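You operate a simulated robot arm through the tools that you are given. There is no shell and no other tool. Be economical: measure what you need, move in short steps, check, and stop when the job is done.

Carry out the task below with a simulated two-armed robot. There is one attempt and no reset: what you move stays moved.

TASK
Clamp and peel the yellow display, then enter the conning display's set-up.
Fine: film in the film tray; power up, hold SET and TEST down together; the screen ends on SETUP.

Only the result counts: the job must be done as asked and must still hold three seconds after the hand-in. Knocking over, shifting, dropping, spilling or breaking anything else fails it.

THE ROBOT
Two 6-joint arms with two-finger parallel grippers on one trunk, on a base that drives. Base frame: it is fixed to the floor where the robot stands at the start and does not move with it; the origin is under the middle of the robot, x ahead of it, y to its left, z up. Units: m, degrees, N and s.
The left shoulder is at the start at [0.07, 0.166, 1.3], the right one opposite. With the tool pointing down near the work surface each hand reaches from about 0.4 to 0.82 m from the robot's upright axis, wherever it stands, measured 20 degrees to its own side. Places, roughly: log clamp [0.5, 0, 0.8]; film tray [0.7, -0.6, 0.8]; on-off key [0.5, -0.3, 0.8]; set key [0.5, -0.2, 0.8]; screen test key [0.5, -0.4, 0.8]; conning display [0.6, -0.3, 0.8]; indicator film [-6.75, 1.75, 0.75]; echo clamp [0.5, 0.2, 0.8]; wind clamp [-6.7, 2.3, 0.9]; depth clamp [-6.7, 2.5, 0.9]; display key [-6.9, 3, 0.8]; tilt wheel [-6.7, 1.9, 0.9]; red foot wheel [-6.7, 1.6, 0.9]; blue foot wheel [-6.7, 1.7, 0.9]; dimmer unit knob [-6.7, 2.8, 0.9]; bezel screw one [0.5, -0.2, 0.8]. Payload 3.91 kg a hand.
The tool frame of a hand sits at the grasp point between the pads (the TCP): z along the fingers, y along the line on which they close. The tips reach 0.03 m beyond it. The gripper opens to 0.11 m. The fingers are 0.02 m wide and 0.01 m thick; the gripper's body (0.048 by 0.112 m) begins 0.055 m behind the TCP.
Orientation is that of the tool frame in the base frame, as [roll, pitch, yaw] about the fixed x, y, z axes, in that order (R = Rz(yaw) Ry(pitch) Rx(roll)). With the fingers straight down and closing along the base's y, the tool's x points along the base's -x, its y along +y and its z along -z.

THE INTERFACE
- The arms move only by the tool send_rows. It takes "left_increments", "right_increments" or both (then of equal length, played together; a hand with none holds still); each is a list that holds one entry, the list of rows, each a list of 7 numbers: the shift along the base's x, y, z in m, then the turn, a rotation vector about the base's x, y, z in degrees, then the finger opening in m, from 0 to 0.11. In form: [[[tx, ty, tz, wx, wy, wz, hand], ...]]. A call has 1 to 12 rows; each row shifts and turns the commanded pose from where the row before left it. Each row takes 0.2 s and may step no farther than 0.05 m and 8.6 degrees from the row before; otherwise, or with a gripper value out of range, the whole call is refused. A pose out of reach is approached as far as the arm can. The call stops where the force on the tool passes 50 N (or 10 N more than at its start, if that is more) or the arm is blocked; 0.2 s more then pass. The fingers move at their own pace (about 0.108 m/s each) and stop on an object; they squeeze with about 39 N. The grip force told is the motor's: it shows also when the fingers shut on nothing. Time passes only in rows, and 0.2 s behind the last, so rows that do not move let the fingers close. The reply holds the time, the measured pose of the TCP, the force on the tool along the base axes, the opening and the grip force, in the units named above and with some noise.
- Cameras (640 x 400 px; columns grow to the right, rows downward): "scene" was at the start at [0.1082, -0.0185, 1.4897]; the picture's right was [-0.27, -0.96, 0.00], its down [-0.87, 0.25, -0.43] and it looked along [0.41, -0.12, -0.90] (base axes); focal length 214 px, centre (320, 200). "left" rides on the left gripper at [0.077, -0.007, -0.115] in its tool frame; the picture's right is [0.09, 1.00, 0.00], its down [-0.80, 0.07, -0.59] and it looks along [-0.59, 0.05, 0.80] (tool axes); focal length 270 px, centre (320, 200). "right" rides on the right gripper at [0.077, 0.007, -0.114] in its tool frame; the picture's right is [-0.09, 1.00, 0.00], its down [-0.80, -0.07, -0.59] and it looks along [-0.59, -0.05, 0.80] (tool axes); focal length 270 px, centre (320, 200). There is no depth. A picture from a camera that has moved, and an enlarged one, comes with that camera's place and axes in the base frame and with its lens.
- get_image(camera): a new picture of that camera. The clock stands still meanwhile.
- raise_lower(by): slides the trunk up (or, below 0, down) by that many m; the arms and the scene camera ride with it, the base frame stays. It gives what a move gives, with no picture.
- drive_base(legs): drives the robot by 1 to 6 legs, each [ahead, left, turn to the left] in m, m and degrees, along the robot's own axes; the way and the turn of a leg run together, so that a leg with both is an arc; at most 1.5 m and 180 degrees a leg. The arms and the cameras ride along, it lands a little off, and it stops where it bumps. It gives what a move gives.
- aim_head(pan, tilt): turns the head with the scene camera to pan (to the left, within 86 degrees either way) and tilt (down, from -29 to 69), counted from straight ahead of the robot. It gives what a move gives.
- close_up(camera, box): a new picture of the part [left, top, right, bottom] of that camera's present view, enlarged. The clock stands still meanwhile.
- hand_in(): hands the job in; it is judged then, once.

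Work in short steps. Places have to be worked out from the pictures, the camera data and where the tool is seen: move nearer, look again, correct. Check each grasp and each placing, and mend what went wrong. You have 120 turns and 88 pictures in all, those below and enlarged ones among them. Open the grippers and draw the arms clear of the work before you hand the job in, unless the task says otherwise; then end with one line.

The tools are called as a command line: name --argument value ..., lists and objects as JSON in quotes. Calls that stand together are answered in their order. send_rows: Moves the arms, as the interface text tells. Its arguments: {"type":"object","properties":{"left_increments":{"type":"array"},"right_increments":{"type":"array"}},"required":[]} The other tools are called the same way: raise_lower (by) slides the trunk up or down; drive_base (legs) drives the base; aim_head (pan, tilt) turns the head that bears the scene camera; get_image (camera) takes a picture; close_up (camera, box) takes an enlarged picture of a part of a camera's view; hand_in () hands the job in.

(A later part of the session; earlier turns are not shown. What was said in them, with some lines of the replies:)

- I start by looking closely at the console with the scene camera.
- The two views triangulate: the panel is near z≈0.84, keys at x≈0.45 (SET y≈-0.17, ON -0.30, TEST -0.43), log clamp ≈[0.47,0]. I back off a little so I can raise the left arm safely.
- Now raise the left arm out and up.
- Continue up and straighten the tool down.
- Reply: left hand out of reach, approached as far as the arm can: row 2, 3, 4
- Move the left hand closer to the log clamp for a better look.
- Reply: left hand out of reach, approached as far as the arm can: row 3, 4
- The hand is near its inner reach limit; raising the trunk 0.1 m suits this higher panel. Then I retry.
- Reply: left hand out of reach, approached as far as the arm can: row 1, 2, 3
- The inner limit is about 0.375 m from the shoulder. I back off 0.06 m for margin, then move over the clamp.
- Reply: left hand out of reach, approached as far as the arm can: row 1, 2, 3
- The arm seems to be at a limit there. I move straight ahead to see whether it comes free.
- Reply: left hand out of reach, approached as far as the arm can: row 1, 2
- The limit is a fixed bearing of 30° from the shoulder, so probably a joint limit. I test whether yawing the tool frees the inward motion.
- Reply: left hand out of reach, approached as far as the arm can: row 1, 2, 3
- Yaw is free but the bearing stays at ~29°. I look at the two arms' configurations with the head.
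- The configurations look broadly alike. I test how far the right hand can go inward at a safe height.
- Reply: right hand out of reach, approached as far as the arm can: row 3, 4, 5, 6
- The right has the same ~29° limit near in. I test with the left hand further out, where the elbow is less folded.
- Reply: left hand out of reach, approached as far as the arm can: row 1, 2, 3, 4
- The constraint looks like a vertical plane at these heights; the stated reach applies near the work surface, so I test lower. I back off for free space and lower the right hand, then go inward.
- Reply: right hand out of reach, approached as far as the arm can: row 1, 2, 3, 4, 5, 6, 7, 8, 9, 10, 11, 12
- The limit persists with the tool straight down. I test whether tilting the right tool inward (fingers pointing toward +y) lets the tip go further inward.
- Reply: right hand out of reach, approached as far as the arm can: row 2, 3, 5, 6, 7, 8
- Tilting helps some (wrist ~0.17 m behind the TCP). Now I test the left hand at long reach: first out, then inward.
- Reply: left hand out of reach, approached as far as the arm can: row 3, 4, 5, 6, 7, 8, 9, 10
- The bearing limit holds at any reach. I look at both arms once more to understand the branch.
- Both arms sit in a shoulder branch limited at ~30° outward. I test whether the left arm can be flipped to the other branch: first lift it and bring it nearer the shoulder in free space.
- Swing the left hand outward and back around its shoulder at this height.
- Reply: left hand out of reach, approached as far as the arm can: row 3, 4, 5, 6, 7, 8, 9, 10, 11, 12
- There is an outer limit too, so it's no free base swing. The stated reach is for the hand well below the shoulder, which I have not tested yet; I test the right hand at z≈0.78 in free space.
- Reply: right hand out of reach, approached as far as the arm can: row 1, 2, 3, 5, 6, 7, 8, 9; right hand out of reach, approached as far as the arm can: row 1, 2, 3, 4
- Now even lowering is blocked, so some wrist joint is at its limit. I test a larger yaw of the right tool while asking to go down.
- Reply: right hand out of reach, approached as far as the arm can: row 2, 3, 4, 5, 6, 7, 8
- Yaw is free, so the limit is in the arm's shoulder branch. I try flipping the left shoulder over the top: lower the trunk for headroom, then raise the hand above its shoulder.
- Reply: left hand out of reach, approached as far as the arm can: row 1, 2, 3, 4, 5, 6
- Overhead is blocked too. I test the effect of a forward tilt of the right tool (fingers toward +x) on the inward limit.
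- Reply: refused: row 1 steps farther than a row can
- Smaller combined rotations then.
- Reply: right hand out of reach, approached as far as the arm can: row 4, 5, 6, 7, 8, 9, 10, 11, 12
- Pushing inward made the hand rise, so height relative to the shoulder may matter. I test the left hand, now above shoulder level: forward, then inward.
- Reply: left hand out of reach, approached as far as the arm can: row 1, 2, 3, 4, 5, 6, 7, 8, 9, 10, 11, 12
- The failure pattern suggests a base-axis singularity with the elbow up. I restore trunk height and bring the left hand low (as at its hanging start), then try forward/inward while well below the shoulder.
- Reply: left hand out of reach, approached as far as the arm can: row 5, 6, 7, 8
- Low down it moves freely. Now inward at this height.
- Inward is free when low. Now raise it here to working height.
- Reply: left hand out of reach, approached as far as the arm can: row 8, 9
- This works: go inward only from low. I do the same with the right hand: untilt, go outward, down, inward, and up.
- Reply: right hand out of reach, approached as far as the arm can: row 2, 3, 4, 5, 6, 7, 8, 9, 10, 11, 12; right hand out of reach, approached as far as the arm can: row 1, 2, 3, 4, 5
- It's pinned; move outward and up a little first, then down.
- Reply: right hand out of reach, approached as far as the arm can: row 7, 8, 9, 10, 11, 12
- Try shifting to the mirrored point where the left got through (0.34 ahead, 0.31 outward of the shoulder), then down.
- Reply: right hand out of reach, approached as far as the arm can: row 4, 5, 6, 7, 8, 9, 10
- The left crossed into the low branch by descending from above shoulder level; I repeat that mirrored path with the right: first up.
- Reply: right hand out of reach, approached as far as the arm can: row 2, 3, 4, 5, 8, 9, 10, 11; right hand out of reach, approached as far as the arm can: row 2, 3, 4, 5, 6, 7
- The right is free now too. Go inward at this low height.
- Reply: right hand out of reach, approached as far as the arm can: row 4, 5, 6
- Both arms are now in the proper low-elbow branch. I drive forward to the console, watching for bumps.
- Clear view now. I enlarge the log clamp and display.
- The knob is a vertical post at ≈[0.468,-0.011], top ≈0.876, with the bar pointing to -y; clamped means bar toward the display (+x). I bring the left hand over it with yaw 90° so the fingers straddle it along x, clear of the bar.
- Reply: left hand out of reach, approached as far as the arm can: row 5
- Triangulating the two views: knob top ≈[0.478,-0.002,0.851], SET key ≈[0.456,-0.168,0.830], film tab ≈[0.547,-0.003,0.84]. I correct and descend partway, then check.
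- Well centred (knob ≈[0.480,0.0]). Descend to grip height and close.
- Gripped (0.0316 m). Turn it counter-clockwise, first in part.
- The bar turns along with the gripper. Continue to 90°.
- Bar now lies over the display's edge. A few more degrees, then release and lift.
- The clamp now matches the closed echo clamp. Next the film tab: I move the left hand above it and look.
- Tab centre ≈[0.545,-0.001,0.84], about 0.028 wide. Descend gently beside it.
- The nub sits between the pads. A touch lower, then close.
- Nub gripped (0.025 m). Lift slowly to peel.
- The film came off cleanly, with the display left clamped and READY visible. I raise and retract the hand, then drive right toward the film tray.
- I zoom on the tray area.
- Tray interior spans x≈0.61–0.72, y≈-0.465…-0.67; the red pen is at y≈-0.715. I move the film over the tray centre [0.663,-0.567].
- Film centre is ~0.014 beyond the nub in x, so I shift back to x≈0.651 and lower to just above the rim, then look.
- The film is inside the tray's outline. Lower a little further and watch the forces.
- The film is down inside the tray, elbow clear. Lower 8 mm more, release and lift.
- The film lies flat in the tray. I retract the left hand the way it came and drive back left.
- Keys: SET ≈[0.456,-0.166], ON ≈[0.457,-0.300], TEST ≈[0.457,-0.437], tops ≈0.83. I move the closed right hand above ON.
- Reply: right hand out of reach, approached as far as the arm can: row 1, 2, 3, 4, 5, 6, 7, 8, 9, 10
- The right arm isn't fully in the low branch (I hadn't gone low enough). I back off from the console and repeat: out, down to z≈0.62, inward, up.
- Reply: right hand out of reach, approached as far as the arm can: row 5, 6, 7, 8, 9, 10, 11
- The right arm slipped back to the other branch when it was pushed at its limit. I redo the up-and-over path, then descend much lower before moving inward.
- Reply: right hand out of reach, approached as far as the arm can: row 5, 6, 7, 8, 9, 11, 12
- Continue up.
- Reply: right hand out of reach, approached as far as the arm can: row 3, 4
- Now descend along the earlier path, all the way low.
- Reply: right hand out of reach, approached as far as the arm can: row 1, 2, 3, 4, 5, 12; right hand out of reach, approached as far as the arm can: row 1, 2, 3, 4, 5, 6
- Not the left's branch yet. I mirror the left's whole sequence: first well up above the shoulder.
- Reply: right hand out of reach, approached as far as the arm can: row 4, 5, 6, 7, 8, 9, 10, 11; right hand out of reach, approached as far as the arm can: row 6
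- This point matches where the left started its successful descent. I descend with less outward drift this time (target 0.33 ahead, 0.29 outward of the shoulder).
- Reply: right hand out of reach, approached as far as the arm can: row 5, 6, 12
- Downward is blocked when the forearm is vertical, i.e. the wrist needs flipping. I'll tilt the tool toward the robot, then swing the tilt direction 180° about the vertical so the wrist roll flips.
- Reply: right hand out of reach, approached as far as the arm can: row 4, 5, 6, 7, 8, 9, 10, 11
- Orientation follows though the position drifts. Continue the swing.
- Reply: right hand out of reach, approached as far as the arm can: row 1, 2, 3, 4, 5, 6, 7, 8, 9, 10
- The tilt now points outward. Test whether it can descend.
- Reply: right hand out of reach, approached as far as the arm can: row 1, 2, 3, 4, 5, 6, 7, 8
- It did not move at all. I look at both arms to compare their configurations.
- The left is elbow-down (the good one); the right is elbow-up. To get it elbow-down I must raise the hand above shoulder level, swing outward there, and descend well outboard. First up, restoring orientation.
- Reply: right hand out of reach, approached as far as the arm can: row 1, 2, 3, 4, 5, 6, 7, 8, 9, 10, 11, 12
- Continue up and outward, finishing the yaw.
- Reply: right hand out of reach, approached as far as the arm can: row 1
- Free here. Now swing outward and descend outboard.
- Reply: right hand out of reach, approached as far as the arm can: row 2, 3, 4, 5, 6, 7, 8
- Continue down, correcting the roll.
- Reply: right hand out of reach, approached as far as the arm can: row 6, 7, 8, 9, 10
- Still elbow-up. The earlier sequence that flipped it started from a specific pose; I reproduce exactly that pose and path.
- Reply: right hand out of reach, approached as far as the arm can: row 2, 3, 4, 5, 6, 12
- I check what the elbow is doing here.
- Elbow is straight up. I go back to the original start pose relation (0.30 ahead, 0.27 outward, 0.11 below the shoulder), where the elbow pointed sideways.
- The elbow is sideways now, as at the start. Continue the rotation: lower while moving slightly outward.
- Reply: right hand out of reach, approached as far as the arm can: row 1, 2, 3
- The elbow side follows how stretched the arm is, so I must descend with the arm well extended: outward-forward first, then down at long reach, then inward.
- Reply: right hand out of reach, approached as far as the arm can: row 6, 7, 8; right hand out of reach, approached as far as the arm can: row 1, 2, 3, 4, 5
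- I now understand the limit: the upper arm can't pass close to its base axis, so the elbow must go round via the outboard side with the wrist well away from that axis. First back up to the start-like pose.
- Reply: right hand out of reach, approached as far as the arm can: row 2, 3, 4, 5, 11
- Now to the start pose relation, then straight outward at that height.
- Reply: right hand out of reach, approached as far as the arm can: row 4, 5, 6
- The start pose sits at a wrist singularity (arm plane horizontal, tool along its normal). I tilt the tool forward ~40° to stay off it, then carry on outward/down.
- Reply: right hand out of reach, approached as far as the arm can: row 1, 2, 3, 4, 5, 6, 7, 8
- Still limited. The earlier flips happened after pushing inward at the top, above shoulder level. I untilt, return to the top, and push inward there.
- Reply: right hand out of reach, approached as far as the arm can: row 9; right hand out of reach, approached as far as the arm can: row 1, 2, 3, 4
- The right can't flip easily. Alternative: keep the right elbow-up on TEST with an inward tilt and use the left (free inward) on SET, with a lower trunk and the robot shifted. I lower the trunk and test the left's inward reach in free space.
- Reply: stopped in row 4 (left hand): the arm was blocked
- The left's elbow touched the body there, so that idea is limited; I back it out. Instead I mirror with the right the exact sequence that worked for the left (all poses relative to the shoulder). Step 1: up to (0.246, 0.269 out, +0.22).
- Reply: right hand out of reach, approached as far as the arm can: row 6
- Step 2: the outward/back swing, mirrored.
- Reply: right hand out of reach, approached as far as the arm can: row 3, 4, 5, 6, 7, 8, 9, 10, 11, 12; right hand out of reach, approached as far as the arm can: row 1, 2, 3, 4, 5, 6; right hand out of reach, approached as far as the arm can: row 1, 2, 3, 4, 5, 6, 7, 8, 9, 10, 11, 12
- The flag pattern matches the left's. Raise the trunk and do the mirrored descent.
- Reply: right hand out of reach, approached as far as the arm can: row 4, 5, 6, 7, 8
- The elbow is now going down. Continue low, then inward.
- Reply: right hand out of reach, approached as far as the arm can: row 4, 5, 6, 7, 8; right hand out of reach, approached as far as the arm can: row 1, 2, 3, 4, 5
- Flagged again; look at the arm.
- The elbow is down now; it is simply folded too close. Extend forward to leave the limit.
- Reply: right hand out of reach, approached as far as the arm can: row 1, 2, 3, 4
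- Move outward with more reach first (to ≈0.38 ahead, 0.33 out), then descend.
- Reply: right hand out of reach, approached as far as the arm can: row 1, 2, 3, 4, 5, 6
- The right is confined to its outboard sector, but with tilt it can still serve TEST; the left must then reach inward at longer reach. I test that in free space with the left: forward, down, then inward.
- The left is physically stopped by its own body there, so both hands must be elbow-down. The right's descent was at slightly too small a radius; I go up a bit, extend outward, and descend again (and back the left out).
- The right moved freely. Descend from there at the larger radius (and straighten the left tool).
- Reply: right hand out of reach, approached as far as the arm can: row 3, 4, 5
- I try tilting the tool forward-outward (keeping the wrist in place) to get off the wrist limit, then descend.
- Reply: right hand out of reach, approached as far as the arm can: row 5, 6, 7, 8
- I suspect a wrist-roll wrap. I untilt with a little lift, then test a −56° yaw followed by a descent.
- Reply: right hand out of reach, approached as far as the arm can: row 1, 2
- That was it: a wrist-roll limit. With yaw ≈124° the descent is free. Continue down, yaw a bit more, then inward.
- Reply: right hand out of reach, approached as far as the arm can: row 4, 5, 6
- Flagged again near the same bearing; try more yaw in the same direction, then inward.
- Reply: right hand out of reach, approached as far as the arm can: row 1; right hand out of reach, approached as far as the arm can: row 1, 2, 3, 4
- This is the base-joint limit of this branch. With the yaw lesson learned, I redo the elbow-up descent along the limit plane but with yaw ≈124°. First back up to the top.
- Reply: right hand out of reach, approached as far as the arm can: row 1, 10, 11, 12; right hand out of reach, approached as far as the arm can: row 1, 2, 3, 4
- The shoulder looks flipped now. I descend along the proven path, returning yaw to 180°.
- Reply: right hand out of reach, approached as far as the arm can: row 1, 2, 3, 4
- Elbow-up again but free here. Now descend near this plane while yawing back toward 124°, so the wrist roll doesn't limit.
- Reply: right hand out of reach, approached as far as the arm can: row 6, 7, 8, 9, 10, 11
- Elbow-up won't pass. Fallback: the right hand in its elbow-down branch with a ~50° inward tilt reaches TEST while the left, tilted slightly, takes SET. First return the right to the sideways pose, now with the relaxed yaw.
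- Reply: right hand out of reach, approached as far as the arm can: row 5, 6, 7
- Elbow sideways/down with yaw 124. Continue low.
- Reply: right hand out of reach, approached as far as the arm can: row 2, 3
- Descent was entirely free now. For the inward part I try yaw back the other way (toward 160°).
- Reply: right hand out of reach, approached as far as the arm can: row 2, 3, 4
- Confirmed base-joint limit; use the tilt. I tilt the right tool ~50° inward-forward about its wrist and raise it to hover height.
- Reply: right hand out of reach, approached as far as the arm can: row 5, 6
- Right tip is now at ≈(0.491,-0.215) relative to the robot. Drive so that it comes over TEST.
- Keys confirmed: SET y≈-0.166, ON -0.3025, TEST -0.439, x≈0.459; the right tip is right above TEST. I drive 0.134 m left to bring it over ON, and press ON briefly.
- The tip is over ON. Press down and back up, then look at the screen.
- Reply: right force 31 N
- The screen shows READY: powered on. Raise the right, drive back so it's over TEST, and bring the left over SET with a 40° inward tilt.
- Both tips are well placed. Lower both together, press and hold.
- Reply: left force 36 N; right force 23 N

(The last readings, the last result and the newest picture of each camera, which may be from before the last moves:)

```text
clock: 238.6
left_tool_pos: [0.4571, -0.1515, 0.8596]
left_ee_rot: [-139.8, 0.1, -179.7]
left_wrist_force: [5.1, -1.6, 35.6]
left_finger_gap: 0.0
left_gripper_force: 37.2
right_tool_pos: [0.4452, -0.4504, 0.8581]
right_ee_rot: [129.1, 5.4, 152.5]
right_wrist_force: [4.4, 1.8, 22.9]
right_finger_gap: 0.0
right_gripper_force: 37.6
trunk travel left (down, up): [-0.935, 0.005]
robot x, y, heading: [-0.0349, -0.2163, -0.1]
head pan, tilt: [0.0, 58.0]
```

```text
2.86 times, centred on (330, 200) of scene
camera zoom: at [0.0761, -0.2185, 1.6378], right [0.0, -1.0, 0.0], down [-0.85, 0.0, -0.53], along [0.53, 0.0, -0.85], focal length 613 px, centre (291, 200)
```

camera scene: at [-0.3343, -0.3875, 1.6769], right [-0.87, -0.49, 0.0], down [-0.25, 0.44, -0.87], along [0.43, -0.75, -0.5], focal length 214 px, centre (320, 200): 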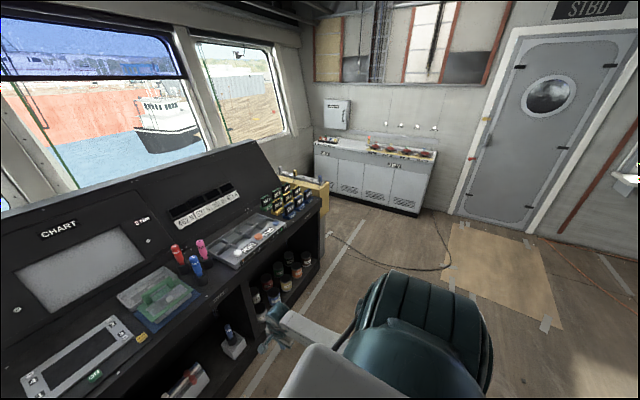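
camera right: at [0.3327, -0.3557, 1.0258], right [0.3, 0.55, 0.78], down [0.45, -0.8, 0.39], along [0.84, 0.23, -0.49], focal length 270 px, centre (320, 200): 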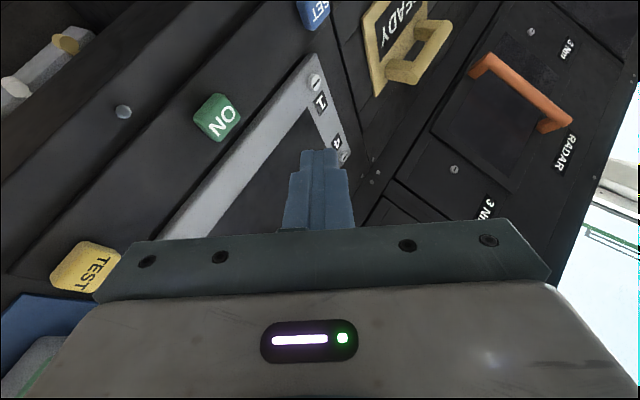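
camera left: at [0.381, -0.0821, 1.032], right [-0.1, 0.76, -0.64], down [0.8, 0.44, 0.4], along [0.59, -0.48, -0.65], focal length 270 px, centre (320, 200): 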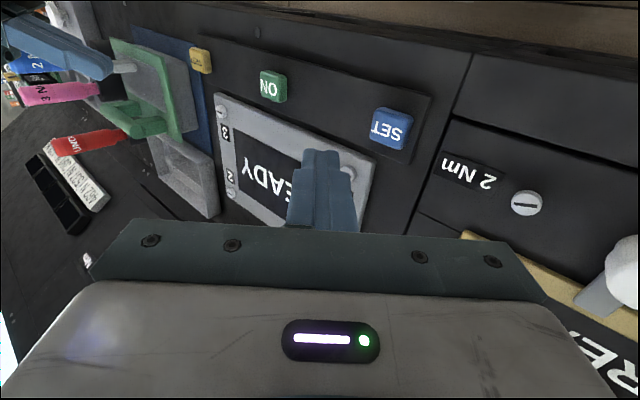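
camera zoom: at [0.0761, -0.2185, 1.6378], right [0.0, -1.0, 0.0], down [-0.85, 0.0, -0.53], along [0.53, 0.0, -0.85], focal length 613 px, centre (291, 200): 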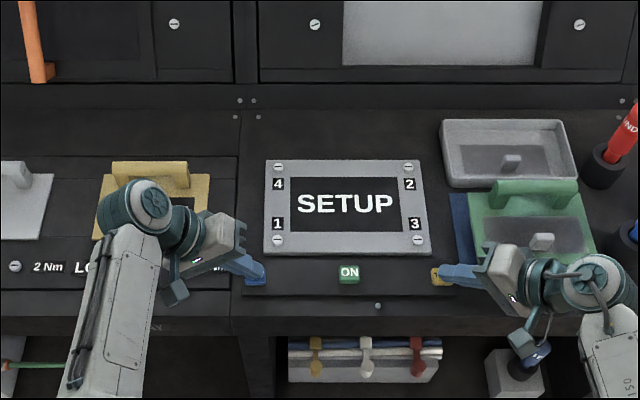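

SETUP is shown. Release both keys straight up together and check that it stays.

send_rows --left_increments '[[[0, 0, 0.03, 0, 0, 0, 0.0], [0, 0, 0.03, 0, 0, 0, 0.0], [0, 0.02, 0.02, 0, 0, 0, 0.0], [0, 0.02, 0, 0, 0, 0, 0.0]]]' --right_increments '[[[0, 0, 0.03, 0, 0, 0, 0.0], [0, 0, 0.03, 0, 0, 0, 0.0], [0, 0, 0.035, 0, 0, 0, 0.0], [0, 0, 0, 0, 0, 0, 0.0]]]'

drive_base --legs '[[-0.35, 0, 0]]'

send_rows --left_increments '[[[0, 0, 0, 0, 0, 0, 0.08], [0, 0, 0, 0, 0, 0, 0.08], [0, 0, 0, 0, 0, 0, 0.08]]]' --right_increments '[[[0, 0, 0, 0, 0, 0, 0.08], [0, 0, 0, 0, 0, 0, 0.08], [0, 0, 0, 0, 0, 0, 0.08]]]'

aim_head --pan 0 --tilt 45

close_up --camera "scene" --box '[190, 90, 450, 255]'

```text
clock: 239.6
left_tool_pos: [0.4581, -0.1113, 0.9351]
left_ee_rot: [-139.8, -0.4, -179.7]
left_wrist_force: [0.4, -0.1, 0.1]
left_finger_gap: 0.0001
left_gripper_force: 37.4
right_tool_pos: [0.4479, -0.4545, 0.9487]
right_ee_rot: [129.3, 5.2, 152.7]
right_wrist_force: [-0.5, 0.0, 0.0]
right_finger_gap: 0.0001
right_gripper_force: 38.2
trunk travel left (down, up): [-0.935, 0.005]
robot x, y, heading: [-0.0338, -0.2207, 0.2]
head pan, tilt: [0.0, 58.0]
```

```text
clock: 241.9
left_tool_pos: [0.109, -0.1122, 0.9351]
left_ee_rot: [-139.8, -0.4, -179.8]
left_wrist_force: [0.1, 0.3, 0.0]
left_finger_gap: 0.0
left_gripper_force: 37.6
right_tool_pos: [0.0967, -0.4551, 0.9493]
right_ee_rot: [129.2, 5.2, 152.6]
right_wrist_force: [0.6, 0.3, 0.2]
right_finger_gap: 0.0002
right_gripper_force: 37.9
trunk travel left (down, up): [-0.935, 0.005]
robot x, y, heading: [-0.3866, -0.2147, -0.1]
head pan, tilt: [0.0, 58.0]
```

```text
clock: 242.7
left_tool_pos: [0.1069, -0.1117, 0.9354]
left_ee_rot: [-139.9, -0.2, -179.7]
left_wrist_force: [-0.6, 0.6, -0.5]
left_finger_gap: 0.0801
left_gripper_force: 0.0
right_tool_pos: [0.0957, -0.4547, 0.9503]
right_ee_rot: [129.0, 5.4, 152.6]
right_wrist_force: [0.0, 0.0, 0.1]
right_finger_gap: 0.0797
right_gripper_force: 0.1
trunk travel left (down, up): [-0.935, 0.005]
robot x, y, heading: [-0.3851, -0.2169, -0.1]
head pan, tilt: [0.0, 58.0]
```

```text
clock: 243.4
left_tool_pos: [0.1058, -0.1121, 0.9366]
left_ee_rot: [-139.9, -0.2, -179.8]
left_wrist_force: [-0.4, 1.0, 0.0]
left_finger_gap: 0.0801
left_gripper_force: 0.0
right_tool_pos: [0.0962, -0.4549, 0.9496]
right_ee_rot: [129.2, 5.4, 152.6]
right_wrist_force: [0.0, 0.2, 0.0]
right_finger_gap: 0.0801
right_gripper_force: 0.1
trunk travel left (down, up): [-0.935, 0.005]
robot x, y, heading: [-0.3863, -0.2178, -0.3]
head pan, tilt: [0.0, 45.0]
```

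```text
2.42 times, centred on (320, 172) of scene
camera zoom: at [-0.2561, -0.2194, 1.6542], right [0.0, -1.0, 0.0], down [-0.71, 0.0, -0.71], along [0.71, 0.0, -0.71], focal length 520 px, centre (320, 267)
```

zoom: 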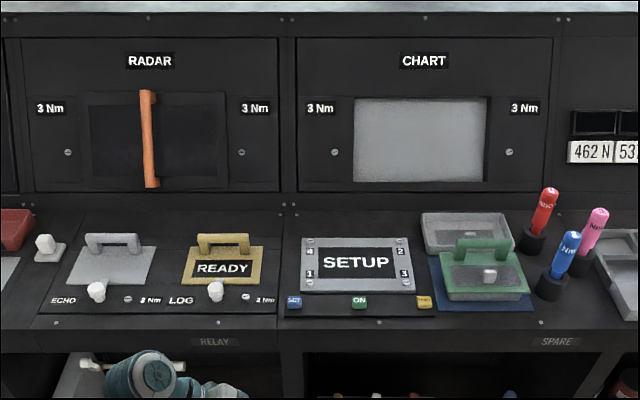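

The last picture shows SETUP holding, the yellow display clamped and reading READY, the film in the tray, and both arms clear with grippers open. I hand in.

hand_in

```text
The job is handed in.
```

The yellow display is clamped and its film peeled into the film tray. The conning display is powered up and shows SETUP after SET and TEST were held together; the last picture before hand-in confirmed all of this.
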